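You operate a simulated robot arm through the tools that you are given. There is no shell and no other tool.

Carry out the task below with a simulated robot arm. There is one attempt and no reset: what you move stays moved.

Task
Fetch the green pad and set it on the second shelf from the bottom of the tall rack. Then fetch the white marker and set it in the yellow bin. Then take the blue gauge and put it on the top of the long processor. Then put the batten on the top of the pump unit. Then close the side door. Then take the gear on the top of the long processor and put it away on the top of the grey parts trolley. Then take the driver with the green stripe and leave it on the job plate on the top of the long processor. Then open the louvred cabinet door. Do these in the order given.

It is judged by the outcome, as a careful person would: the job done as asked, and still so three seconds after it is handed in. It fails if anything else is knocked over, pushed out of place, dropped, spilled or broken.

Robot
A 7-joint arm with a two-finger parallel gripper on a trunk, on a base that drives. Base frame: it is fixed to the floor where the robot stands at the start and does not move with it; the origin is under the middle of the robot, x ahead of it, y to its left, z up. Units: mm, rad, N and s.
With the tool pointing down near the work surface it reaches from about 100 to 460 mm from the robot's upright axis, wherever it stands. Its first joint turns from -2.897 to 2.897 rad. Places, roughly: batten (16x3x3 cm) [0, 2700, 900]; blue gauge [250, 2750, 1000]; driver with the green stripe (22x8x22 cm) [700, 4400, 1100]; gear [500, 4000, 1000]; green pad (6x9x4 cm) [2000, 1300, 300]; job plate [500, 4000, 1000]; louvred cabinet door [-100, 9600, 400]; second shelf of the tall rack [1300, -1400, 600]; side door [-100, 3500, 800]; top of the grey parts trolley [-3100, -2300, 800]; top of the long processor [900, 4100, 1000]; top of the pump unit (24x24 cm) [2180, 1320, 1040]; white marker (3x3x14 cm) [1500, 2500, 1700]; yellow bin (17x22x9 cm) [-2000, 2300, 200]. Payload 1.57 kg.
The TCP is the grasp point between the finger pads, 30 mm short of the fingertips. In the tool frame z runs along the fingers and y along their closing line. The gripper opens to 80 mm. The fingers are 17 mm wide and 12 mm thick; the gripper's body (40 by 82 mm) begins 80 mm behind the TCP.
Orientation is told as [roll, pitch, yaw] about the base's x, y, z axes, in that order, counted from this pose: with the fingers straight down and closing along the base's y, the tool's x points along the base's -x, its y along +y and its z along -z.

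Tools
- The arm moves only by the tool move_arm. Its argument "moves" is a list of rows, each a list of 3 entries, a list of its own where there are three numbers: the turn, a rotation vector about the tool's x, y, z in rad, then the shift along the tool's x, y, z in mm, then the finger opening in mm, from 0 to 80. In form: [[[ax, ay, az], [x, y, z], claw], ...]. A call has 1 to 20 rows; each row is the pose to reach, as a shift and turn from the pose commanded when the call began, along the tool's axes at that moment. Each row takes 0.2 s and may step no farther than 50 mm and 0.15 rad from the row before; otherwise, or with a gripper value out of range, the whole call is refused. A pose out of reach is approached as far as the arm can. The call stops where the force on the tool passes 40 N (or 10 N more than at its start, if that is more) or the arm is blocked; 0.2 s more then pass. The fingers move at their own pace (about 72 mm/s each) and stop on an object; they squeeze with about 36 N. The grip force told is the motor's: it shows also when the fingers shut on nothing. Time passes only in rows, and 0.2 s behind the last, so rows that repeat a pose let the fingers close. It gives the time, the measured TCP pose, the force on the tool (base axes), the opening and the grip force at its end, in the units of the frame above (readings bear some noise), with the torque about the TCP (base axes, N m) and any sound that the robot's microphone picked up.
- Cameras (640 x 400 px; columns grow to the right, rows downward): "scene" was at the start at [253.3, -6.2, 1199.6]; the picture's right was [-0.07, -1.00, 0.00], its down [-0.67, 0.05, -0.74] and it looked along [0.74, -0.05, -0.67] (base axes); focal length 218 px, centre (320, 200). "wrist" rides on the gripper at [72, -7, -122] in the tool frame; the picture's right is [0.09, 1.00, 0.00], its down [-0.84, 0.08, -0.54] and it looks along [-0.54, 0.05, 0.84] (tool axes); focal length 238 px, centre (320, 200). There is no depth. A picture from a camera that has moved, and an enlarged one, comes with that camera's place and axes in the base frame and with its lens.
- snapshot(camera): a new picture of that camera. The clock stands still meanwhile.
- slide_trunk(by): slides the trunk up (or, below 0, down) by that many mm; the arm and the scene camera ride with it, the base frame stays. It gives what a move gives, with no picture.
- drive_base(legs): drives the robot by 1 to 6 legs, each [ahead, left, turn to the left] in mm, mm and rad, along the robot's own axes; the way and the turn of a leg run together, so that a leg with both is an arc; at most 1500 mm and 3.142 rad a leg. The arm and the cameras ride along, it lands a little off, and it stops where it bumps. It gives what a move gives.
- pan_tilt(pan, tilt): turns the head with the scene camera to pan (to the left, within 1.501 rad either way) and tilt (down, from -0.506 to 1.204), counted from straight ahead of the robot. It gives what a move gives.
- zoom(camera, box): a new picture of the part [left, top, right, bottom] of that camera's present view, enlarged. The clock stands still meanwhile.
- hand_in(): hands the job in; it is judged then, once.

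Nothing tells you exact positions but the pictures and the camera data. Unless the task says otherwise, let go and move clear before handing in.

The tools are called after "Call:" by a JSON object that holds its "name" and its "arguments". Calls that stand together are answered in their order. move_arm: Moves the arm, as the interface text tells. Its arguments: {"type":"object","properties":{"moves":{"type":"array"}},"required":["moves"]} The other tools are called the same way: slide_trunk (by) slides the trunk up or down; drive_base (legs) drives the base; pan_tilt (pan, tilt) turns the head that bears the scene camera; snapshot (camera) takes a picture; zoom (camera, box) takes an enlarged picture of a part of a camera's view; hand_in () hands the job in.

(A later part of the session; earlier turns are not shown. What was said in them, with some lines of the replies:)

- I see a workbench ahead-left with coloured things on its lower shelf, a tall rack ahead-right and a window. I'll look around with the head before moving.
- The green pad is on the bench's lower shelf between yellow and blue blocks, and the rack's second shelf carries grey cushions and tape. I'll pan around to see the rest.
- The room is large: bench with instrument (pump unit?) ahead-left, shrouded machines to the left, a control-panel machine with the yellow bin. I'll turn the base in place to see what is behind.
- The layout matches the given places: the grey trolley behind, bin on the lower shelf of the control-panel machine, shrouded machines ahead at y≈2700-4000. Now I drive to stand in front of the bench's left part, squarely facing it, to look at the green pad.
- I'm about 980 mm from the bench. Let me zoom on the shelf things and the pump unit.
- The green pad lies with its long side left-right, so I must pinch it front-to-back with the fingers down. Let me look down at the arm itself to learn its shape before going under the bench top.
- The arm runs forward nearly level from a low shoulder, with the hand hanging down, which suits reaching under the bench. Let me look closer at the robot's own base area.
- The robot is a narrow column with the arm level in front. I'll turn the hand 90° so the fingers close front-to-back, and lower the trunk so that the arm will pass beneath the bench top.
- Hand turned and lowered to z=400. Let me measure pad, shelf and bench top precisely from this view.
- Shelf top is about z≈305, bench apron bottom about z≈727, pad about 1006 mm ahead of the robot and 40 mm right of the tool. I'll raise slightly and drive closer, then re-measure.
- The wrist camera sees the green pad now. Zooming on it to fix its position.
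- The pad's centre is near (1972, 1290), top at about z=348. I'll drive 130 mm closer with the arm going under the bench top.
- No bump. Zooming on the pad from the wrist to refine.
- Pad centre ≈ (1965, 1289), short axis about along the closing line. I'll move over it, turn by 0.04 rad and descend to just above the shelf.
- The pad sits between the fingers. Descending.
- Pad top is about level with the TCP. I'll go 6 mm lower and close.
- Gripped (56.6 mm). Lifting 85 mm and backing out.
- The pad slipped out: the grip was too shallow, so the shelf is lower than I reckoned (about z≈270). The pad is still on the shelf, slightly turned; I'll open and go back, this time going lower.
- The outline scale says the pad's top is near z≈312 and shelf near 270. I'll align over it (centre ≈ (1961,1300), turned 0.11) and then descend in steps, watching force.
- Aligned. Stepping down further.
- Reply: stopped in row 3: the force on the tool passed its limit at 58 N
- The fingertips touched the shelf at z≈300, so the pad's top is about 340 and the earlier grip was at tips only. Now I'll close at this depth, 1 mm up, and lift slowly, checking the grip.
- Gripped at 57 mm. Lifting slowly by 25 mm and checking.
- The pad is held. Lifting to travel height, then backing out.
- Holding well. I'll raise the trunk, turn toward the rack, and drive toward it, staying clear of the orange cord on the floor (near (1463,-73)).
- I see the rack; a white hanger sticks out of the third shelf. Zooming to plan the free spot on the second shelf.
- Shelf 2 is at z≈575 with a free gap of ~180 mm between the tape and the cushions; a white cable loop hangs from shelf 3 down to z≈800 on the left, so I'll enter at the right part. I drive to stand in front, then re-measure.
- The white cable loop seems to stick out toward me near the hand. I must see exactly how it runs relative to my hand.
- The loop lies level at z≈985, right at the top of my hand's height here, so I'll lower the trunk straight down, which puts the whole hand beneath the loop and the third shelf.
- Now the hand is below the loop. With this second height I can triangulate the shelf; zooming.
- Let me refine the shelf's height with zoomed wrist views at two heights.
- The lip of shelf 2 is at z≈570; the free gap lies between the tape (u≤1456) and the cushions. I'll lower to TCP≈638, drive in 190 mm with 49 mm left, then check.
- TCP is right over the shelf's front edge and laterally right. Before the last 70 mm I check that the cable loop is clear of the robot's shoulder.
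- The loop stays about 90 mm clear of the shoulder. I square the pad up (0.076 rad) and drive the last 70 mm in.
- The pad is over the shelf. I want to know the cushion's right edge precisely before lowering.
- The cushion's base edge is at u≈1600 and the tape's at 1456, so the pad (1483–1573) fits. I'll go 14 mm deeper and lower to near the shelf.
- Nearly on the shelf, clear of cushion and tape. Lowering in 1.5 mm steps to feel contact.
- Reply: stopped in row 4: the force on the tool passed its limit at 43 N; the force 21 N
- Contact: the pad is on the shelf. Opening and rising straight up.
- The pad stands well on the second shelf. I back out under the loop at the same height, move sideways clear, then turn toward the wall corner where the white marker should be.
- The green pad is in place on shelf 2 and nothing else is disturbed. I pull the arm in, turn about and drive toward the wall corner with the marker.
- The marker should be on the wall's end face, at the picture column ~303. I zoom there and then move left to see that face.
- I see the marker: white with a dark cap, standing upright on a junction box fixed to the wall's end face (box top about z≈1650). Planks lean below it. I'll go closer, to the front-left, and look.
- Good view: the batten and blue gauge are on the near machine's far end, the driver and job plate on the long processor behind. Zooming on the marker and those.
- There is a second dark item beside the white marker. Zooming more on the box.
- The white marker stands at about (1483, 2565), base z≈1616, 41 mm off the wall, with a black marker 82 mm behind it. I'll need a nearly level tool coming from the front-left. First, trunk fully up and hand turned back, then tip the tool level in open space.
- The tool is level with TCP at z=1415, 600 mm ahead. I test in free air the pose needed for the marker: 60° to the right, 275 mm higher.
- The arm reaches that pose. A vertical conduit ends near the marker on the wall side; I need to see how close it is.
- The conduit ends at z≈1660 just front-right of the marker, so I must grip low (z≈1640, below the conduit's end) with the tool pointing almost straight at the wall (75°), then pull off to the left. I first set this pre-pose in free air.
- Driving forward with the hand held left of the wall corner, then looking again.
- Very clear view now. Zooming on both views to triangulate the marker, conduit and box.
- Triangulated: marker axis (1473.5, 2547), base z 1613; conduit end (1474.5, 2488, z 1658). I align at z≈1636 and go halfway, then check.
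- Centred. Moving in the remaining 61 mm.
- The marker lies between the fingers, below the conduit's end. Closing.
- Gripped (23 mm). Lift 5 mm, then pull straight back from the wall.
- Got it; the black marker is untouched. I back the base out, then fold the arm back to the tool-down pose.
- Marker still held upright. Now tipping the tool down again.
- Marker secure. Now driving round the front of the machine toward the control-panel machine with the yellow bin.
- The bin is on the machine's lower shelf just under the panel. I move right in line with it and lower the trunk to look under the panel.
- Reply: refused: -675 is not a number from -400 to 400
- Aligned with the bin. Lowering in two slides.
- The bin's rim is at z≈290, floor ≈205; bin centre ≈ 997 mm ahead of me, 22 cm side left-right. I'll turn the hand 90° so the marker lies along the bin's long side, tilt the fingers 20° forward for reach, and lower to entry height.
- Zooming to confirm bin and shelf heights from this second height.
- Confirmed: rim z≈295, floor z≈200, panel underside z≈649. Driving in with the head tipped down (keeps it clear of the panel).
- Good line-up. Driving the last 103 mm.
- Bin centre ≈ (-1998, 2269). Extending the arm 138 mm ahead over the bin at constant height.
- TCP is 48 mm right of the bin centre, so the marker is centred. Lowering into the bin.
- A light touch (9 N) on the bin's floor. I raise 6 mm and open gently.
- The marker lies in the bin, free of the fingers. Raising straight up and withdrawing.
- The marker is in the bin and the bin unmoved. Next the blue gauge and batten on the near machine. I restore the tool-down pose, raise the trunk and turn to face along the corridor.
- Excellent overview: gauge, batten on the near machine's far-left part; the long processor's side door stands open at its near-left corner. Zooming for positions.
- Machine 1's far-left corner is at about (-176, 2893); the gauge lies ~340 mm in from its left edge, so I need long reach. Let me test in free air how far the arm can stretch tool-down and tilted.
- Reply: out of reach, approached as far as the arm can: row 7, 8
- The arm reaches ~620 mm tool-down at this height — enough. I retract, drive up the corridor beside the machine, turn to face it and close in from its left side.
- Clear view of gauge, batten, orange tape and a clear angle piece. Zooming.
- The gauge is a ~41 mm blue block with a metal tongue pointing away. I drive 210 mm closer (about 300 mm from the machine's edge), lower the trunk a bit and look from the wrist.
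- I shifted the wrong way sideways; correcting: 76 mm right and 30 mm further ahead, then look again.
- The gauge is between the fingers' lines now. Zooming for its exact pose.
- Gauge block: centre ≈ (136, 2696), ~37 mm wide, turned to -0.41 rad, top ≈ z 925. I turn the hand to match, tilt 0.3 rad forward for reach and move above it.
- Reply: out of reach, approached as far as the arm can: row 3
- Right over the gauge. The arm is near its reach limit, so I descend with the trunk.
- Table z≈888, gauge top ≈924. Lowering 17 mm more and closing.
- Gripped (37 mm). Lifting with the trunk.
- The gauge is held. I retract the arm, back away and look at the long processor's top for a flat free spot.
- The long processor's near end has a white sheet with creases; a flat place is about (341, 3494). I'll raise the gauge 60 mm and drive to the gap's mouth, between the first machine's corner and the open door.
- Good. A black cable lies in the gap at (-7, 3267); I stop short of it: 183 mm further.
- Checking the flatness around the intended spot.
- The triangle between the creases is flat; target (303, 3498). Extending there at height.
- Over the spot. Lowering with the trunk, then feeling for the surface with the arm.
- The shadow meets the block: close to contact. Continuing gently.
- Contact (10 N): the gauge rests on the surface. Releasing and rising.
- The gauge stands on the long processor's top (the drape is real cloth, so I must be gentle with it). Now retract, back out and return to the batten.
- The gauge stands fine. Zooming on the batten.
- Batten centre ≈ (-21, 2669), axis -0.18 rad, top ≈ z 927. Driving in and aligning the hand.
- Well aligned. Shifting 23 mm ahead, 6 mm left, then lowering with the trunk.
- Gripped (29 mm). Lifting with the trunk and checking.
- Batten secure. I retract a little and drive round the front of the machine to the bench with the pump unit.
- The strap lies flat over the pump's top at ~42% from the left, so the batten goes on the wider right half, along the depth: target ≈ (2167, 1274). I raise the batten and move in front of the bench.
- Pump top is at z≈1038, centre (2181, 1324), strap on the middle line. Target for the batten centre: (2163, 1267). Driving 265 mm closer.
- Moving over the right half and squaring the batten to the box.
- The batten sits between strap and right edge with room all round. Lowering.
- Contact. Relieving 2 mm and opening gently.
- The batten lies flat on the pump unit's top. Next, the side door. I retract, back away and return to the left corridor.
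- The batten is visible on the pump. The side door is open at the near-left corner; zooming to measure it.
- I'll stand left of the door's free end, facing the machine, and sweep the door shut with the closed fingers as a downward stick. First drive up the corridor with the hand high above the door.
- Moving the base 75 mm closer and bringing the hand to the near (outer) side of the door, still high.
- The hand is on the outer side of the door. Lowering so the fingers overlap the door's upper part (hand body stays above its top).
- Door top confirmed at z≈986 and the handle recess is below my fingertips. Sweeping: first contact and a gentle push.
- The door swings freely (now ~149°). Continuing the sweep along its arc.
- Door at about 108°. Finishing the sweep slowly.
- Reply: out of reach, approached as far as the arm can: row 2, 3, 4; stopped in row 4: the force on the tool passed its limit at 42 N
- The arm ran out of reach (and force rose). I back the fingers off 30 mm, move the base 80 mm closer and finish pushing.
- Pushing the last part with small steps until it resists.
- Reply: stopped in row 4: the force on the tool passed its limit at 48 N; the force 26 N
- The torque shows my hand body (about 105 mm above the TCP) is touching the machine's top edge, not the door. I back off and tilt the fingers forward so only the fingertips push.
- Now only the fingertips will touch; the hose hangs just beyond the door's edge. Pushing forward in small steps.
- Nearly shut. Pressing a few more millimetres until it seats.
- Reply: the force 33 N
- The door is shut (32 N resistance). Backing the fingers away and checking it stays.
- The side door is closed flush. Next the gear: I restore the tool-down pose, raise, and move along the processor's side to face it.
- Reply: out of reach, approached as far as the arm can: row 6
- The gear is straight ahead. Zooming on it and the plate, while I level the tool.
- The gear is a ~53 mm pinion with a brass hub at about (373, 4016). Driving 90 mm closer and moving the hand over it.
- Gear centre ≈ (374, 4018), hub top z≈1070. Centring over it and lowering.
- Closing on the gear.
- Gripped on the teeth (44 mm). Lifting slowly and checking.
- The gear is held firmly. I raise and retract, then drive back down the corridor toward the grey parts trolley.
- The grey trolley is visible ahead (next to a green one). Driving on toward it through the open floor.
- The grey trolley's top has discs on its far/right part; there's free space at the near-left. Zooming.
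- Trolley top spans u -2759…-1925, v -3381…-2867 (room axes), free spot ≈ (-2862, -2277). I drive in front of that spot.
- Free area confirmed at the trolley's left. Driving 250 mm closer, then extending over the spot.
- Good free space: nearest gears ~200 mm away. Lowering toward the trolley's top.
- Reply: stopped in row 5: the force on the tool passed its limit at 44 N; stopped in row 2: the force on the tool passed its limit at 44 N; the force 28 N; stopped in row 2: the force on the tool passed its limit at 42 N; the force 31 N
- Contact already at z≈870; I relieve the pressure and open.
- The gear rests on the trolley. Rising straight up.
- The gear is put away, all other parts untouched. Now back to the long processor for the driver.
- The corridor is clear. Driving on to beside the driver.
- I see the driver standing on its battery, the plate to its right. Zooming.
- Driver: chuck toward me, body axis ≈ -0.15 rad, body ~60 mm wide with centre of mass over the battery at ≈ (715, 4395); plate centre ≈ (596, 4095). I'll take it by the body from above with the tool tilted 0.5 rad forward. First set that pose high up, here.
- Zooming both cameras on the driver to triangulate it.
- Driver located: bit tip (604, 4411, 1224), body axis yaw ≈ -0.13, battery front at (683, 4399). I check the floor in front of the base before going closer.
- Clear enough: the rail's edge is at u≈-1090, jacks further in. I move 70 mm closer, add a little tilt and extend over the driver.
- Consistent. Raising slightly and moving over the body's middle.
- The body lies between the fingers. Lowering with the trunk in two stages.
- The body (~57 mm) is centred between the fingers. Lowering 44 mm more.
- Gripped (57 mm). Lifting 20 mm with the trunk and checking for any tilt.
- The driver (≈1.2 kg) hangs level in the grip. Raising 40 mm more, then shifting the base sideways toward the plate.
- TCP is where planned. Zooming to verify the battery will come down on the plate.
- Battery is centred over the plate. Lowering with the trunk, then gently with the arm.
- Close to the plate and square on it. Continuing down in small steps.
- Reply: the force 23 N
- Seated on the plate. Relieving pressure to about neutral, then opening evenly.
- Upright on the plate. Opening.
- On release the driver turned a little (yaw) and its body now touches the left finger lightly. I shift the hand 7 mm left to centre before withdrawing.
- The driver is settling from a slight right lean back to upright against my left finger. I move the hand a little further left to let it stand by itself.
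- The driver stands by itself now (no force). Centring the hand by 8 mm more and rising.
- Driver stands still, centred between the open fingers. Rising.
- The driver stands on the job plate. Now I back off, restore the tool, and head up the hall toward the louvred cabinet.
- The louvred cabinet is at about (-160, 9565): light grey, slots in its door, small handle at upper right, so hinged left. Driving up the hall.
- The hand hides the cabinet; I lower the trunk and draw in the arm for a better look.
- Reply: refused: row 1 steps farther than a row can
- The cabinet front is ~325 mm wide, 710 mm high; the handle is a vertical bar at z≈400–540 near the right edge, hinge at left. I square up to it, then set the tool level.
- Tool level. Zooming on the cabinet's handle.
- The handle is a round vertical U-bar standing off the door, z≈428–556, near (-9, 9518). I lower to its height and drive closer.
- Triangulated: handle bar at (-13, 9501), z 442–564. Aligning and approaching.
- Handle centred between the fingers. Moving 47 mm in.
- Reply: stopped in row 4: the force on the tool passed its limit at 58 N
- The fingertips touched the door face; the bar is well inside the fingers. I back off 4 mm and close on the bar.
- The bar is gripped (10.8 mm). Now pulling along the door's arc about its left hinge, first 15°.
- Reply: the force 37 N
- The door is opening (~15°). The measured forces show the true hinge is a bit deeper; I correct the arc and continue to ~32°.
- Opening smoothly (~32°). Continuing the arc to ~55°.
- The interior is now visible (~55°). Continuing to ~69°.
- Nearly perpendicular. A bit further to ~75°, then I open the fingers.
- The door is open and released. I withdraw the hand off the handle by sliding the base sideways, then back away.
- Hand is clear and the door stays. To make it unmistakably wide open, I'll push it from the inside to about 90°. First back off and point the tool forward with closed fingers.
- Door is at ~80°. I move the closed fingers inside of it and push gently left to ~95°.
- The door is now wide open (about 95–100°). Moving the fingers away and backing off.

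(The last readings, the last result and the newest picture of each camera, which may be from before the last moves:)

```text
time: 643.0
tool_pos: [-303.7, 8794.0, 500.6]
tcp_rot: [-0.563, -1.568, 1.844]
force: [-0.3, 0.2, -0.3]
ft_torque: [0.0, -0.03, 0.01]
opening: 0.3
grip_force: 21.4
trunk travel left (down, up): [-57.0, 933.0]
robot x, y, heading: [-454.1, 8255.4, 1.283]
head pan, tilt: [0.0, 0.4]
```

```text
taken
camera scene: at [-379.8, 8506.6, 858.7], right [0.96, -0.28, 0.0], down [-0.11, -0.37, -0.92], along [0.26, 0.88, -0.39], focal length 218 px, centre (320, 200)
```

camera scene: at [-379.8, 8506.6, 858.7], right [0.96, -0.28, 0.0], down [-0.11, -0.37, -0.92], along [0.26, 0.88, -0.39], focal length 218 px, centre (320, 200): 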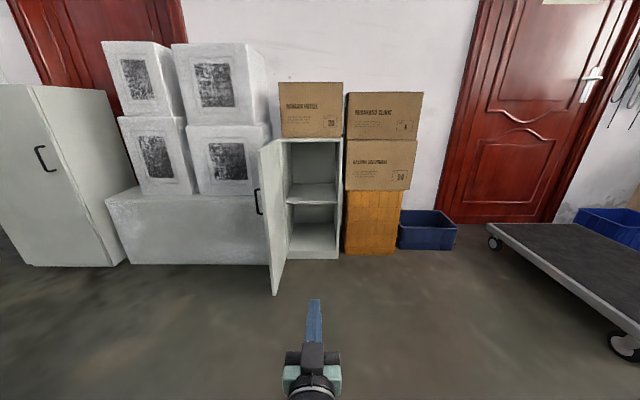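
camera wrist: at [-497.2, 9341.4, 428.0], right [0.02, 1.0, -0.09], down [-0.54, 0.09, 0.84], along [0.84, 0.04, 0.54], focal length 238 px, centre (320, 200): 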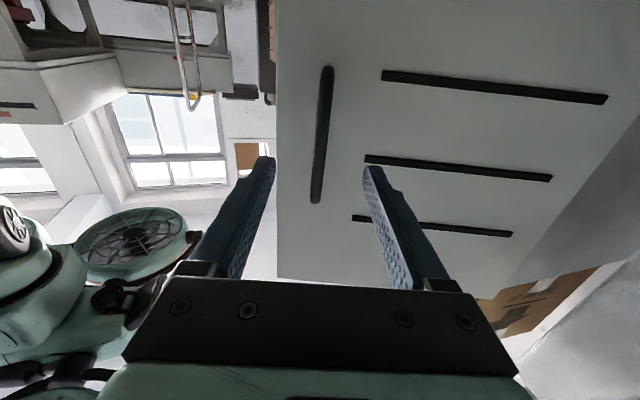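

The louvred door stands wide open. Before handing in, I turn and check the long processor (driver, gauge, side door) from afar.

Call:
{"name": "slide_trunk", "arguments": {"by": 400}}

Call:
{"name": "slide_trunk", "arguments": {"by": 400}}

Call:
{"name": "drive_base", "arguments": {"legs": [[-1400, 0, 0], [0, 0, -2.6]]}}

Call:
{"name": "pan_tilt", "arguments": {"pan": 0.2, "tilt": 0.3}}

Call:
{"name": "snapshot", "arguments": {"camera": "scene"}}

```text
time: 646.9
tool_pos: [-304.7, 8794.8, 900.4]
tcp_rot: [-0.554, -1.568, 1.835]
force: [0.1, -0.7, -0.2]
ft_torque: [0.02, -0.03, 0.0]
opening: 0.0
grip_force: 21.4
trunk travel left (down, up): [-457.0, 533.0]
robot x, y, heading: [-449.1, 8255.8, 1.284]
head pan, tilt: [0.0, 0.4]
```

```text
time: 650.7
tool_pos: [-305.8, 8794.7, 1301.2]
tcp_rot: [-0.556, -1.567, 1.836]
force: [-0.4, -0.2, 0.3]
ft_torque: [-0.02, 0.02, 0.01]
opening: 0.0
grip_force: 21.0
trunk travel left (down, up): [-857.0, 133.0]
robot x, y, heading: [-452.1, 8256.0, 1.285]
head pan, tilt: [0.0, 0.4]
```

```text
time: 663.9
tool_pos: [-735.3, 6367.1, 1300.6]
tcp_rot: [-0.571, -1.569, -0.771]
force: [-0.8, 1.2, -0.4]
ft_torque: [-0.03, -0.01, 0.0]
opening: 0.0
grip_force: 21.5
trunk travel left (down, up): [-857.0, 133.0]
robot x, y, heading: [-871.0, 6908.4, -1.341]
head pan, tilt: [0.0, 0.4]
```

```text
time: 664.6
tool_pos: [-735.4, 6366.1, 1300.4]
tcp_rot: [-0.561, -1.57, -0.782]
force: [0.4, 0.3, -0.4]
ft_torque: [0.0, 0.01, -0.01]
opening: 0.0
grip_force: 21.5
trunk travel left (down, up): [-857.0, 133.0]
robot x, y, heading: [-872.7, 6907.8, -1.344]
head pan, tilt: [0.201, 0.3]
```

```text
taken
camera scene: at [-795.1, 6657.7, 1667.9], right [-0.91, -0.42, 0.0], down [-0.12, 0.27, -0.96], along [0.4, -0.87, -0.3], focal length 218 px, centre (320, 200)
```

scene: 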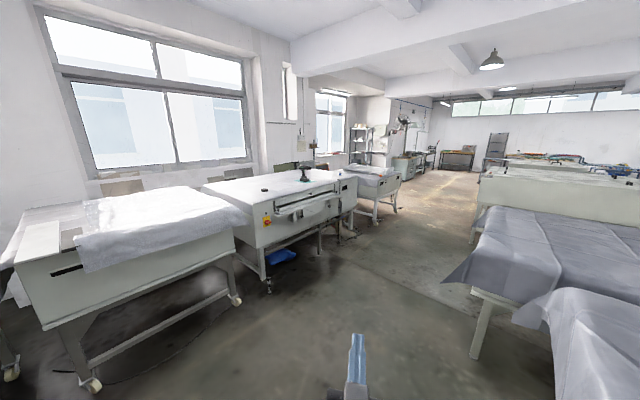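

Call:
{"name": "zoom", "arguments": {"camera": "scene", "box": [240, 150, 380, 240]}}

Call:
{"name": "zoom", "arguments": {"camera": "scene", "box": [290, 155, 360, 205]}}

```text
4.44 times, centred on (310, 195) of scene
camera zoom: at [-795.1, 6657.7, 1667.9], right [-0.91, -0.42, 0.0], down [-0.12, 0.27, -0.96], along [0.4, -0.87, -0.3], focal length 971 px, centre (364, 222)
```

zoom: 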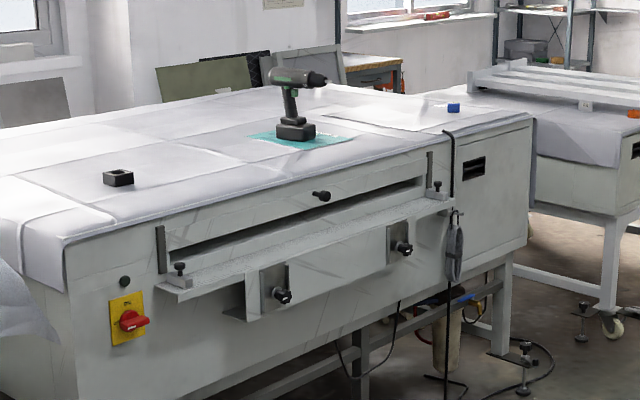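

```text
8.00 times, centred on (325, 180) of scene
camera zoom: at [-795.1, 6657.7, 1667.9], right [-0.91, -0.42, 0.0], down [-0.12, 0.27, -0.96], along [0.4, -0.87, -0.3], focal length 1748 px, centre (280, 360)
```

zoom: 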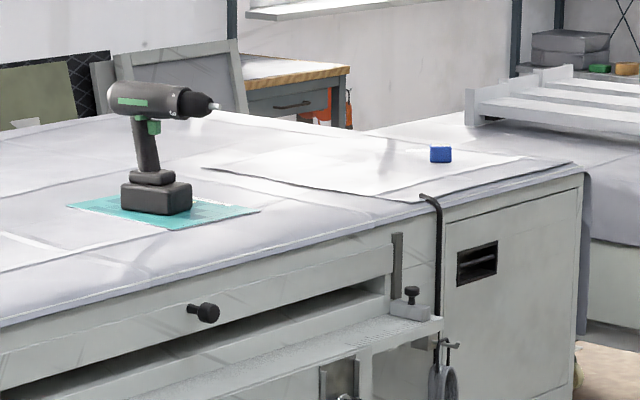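

Everything checks out: the driver stands on the job plate, the gauge is on the processor's top and the side door is shut. The green pad can be seen on the rack's second shelf, the gear is on the trolley, the batten on the pump unit, the marker in the bin, and the louvred door stands open. The hand is clear, so I hand in.

Call:
{"name": "hand_in", "arguments": {}}

```text
The job is handed in.
```

I carried out all eight steps in order and handed the job in. I don't have the verdict.

| Step | Where it stands |
|---|---|
| Green pad | On the tall rack's second shelf from the bottom, between the tape and the cushions |
| White marker | Lying in the yellow bin |
| Blue gauge | On the top of the long processor, on the flat part of its drape |
| Batten | On the top of the pump unit, on the right half beside the orange strap |
| Side door | Shut flush; still shut when I last looked |
| Gear | On the grey parts trolley, about 200 mm from the other gears |
| Driver with the green stripe | Standing upright on the job plate |
| Louvred cabinet door | Wide open, a little past a right angle |

Some things did not go smoothly:
- **Green pad:** it slipped out of my first, shallow grip on the bench shelf. It stayed on the shelf, slightly turned, and I took it on the second try.
- **White cable on the rack:** while driving up I had the hand at about the same height as the loop of cable sticking out of the third shelf. I lowered it at once and saw no sign that I had moved the cable.
- **Gear:** I pressed it onto the trolley more than once at about 40 N before letting go. The trolley and the other parts did not look disturbed.
- **Driver:** it leaned slightly when I let go, so I eased the hand away until it stood on its own.

Before handing in I looked back at the long processor from a distance. The driver, the gauge and the side door were as listed.
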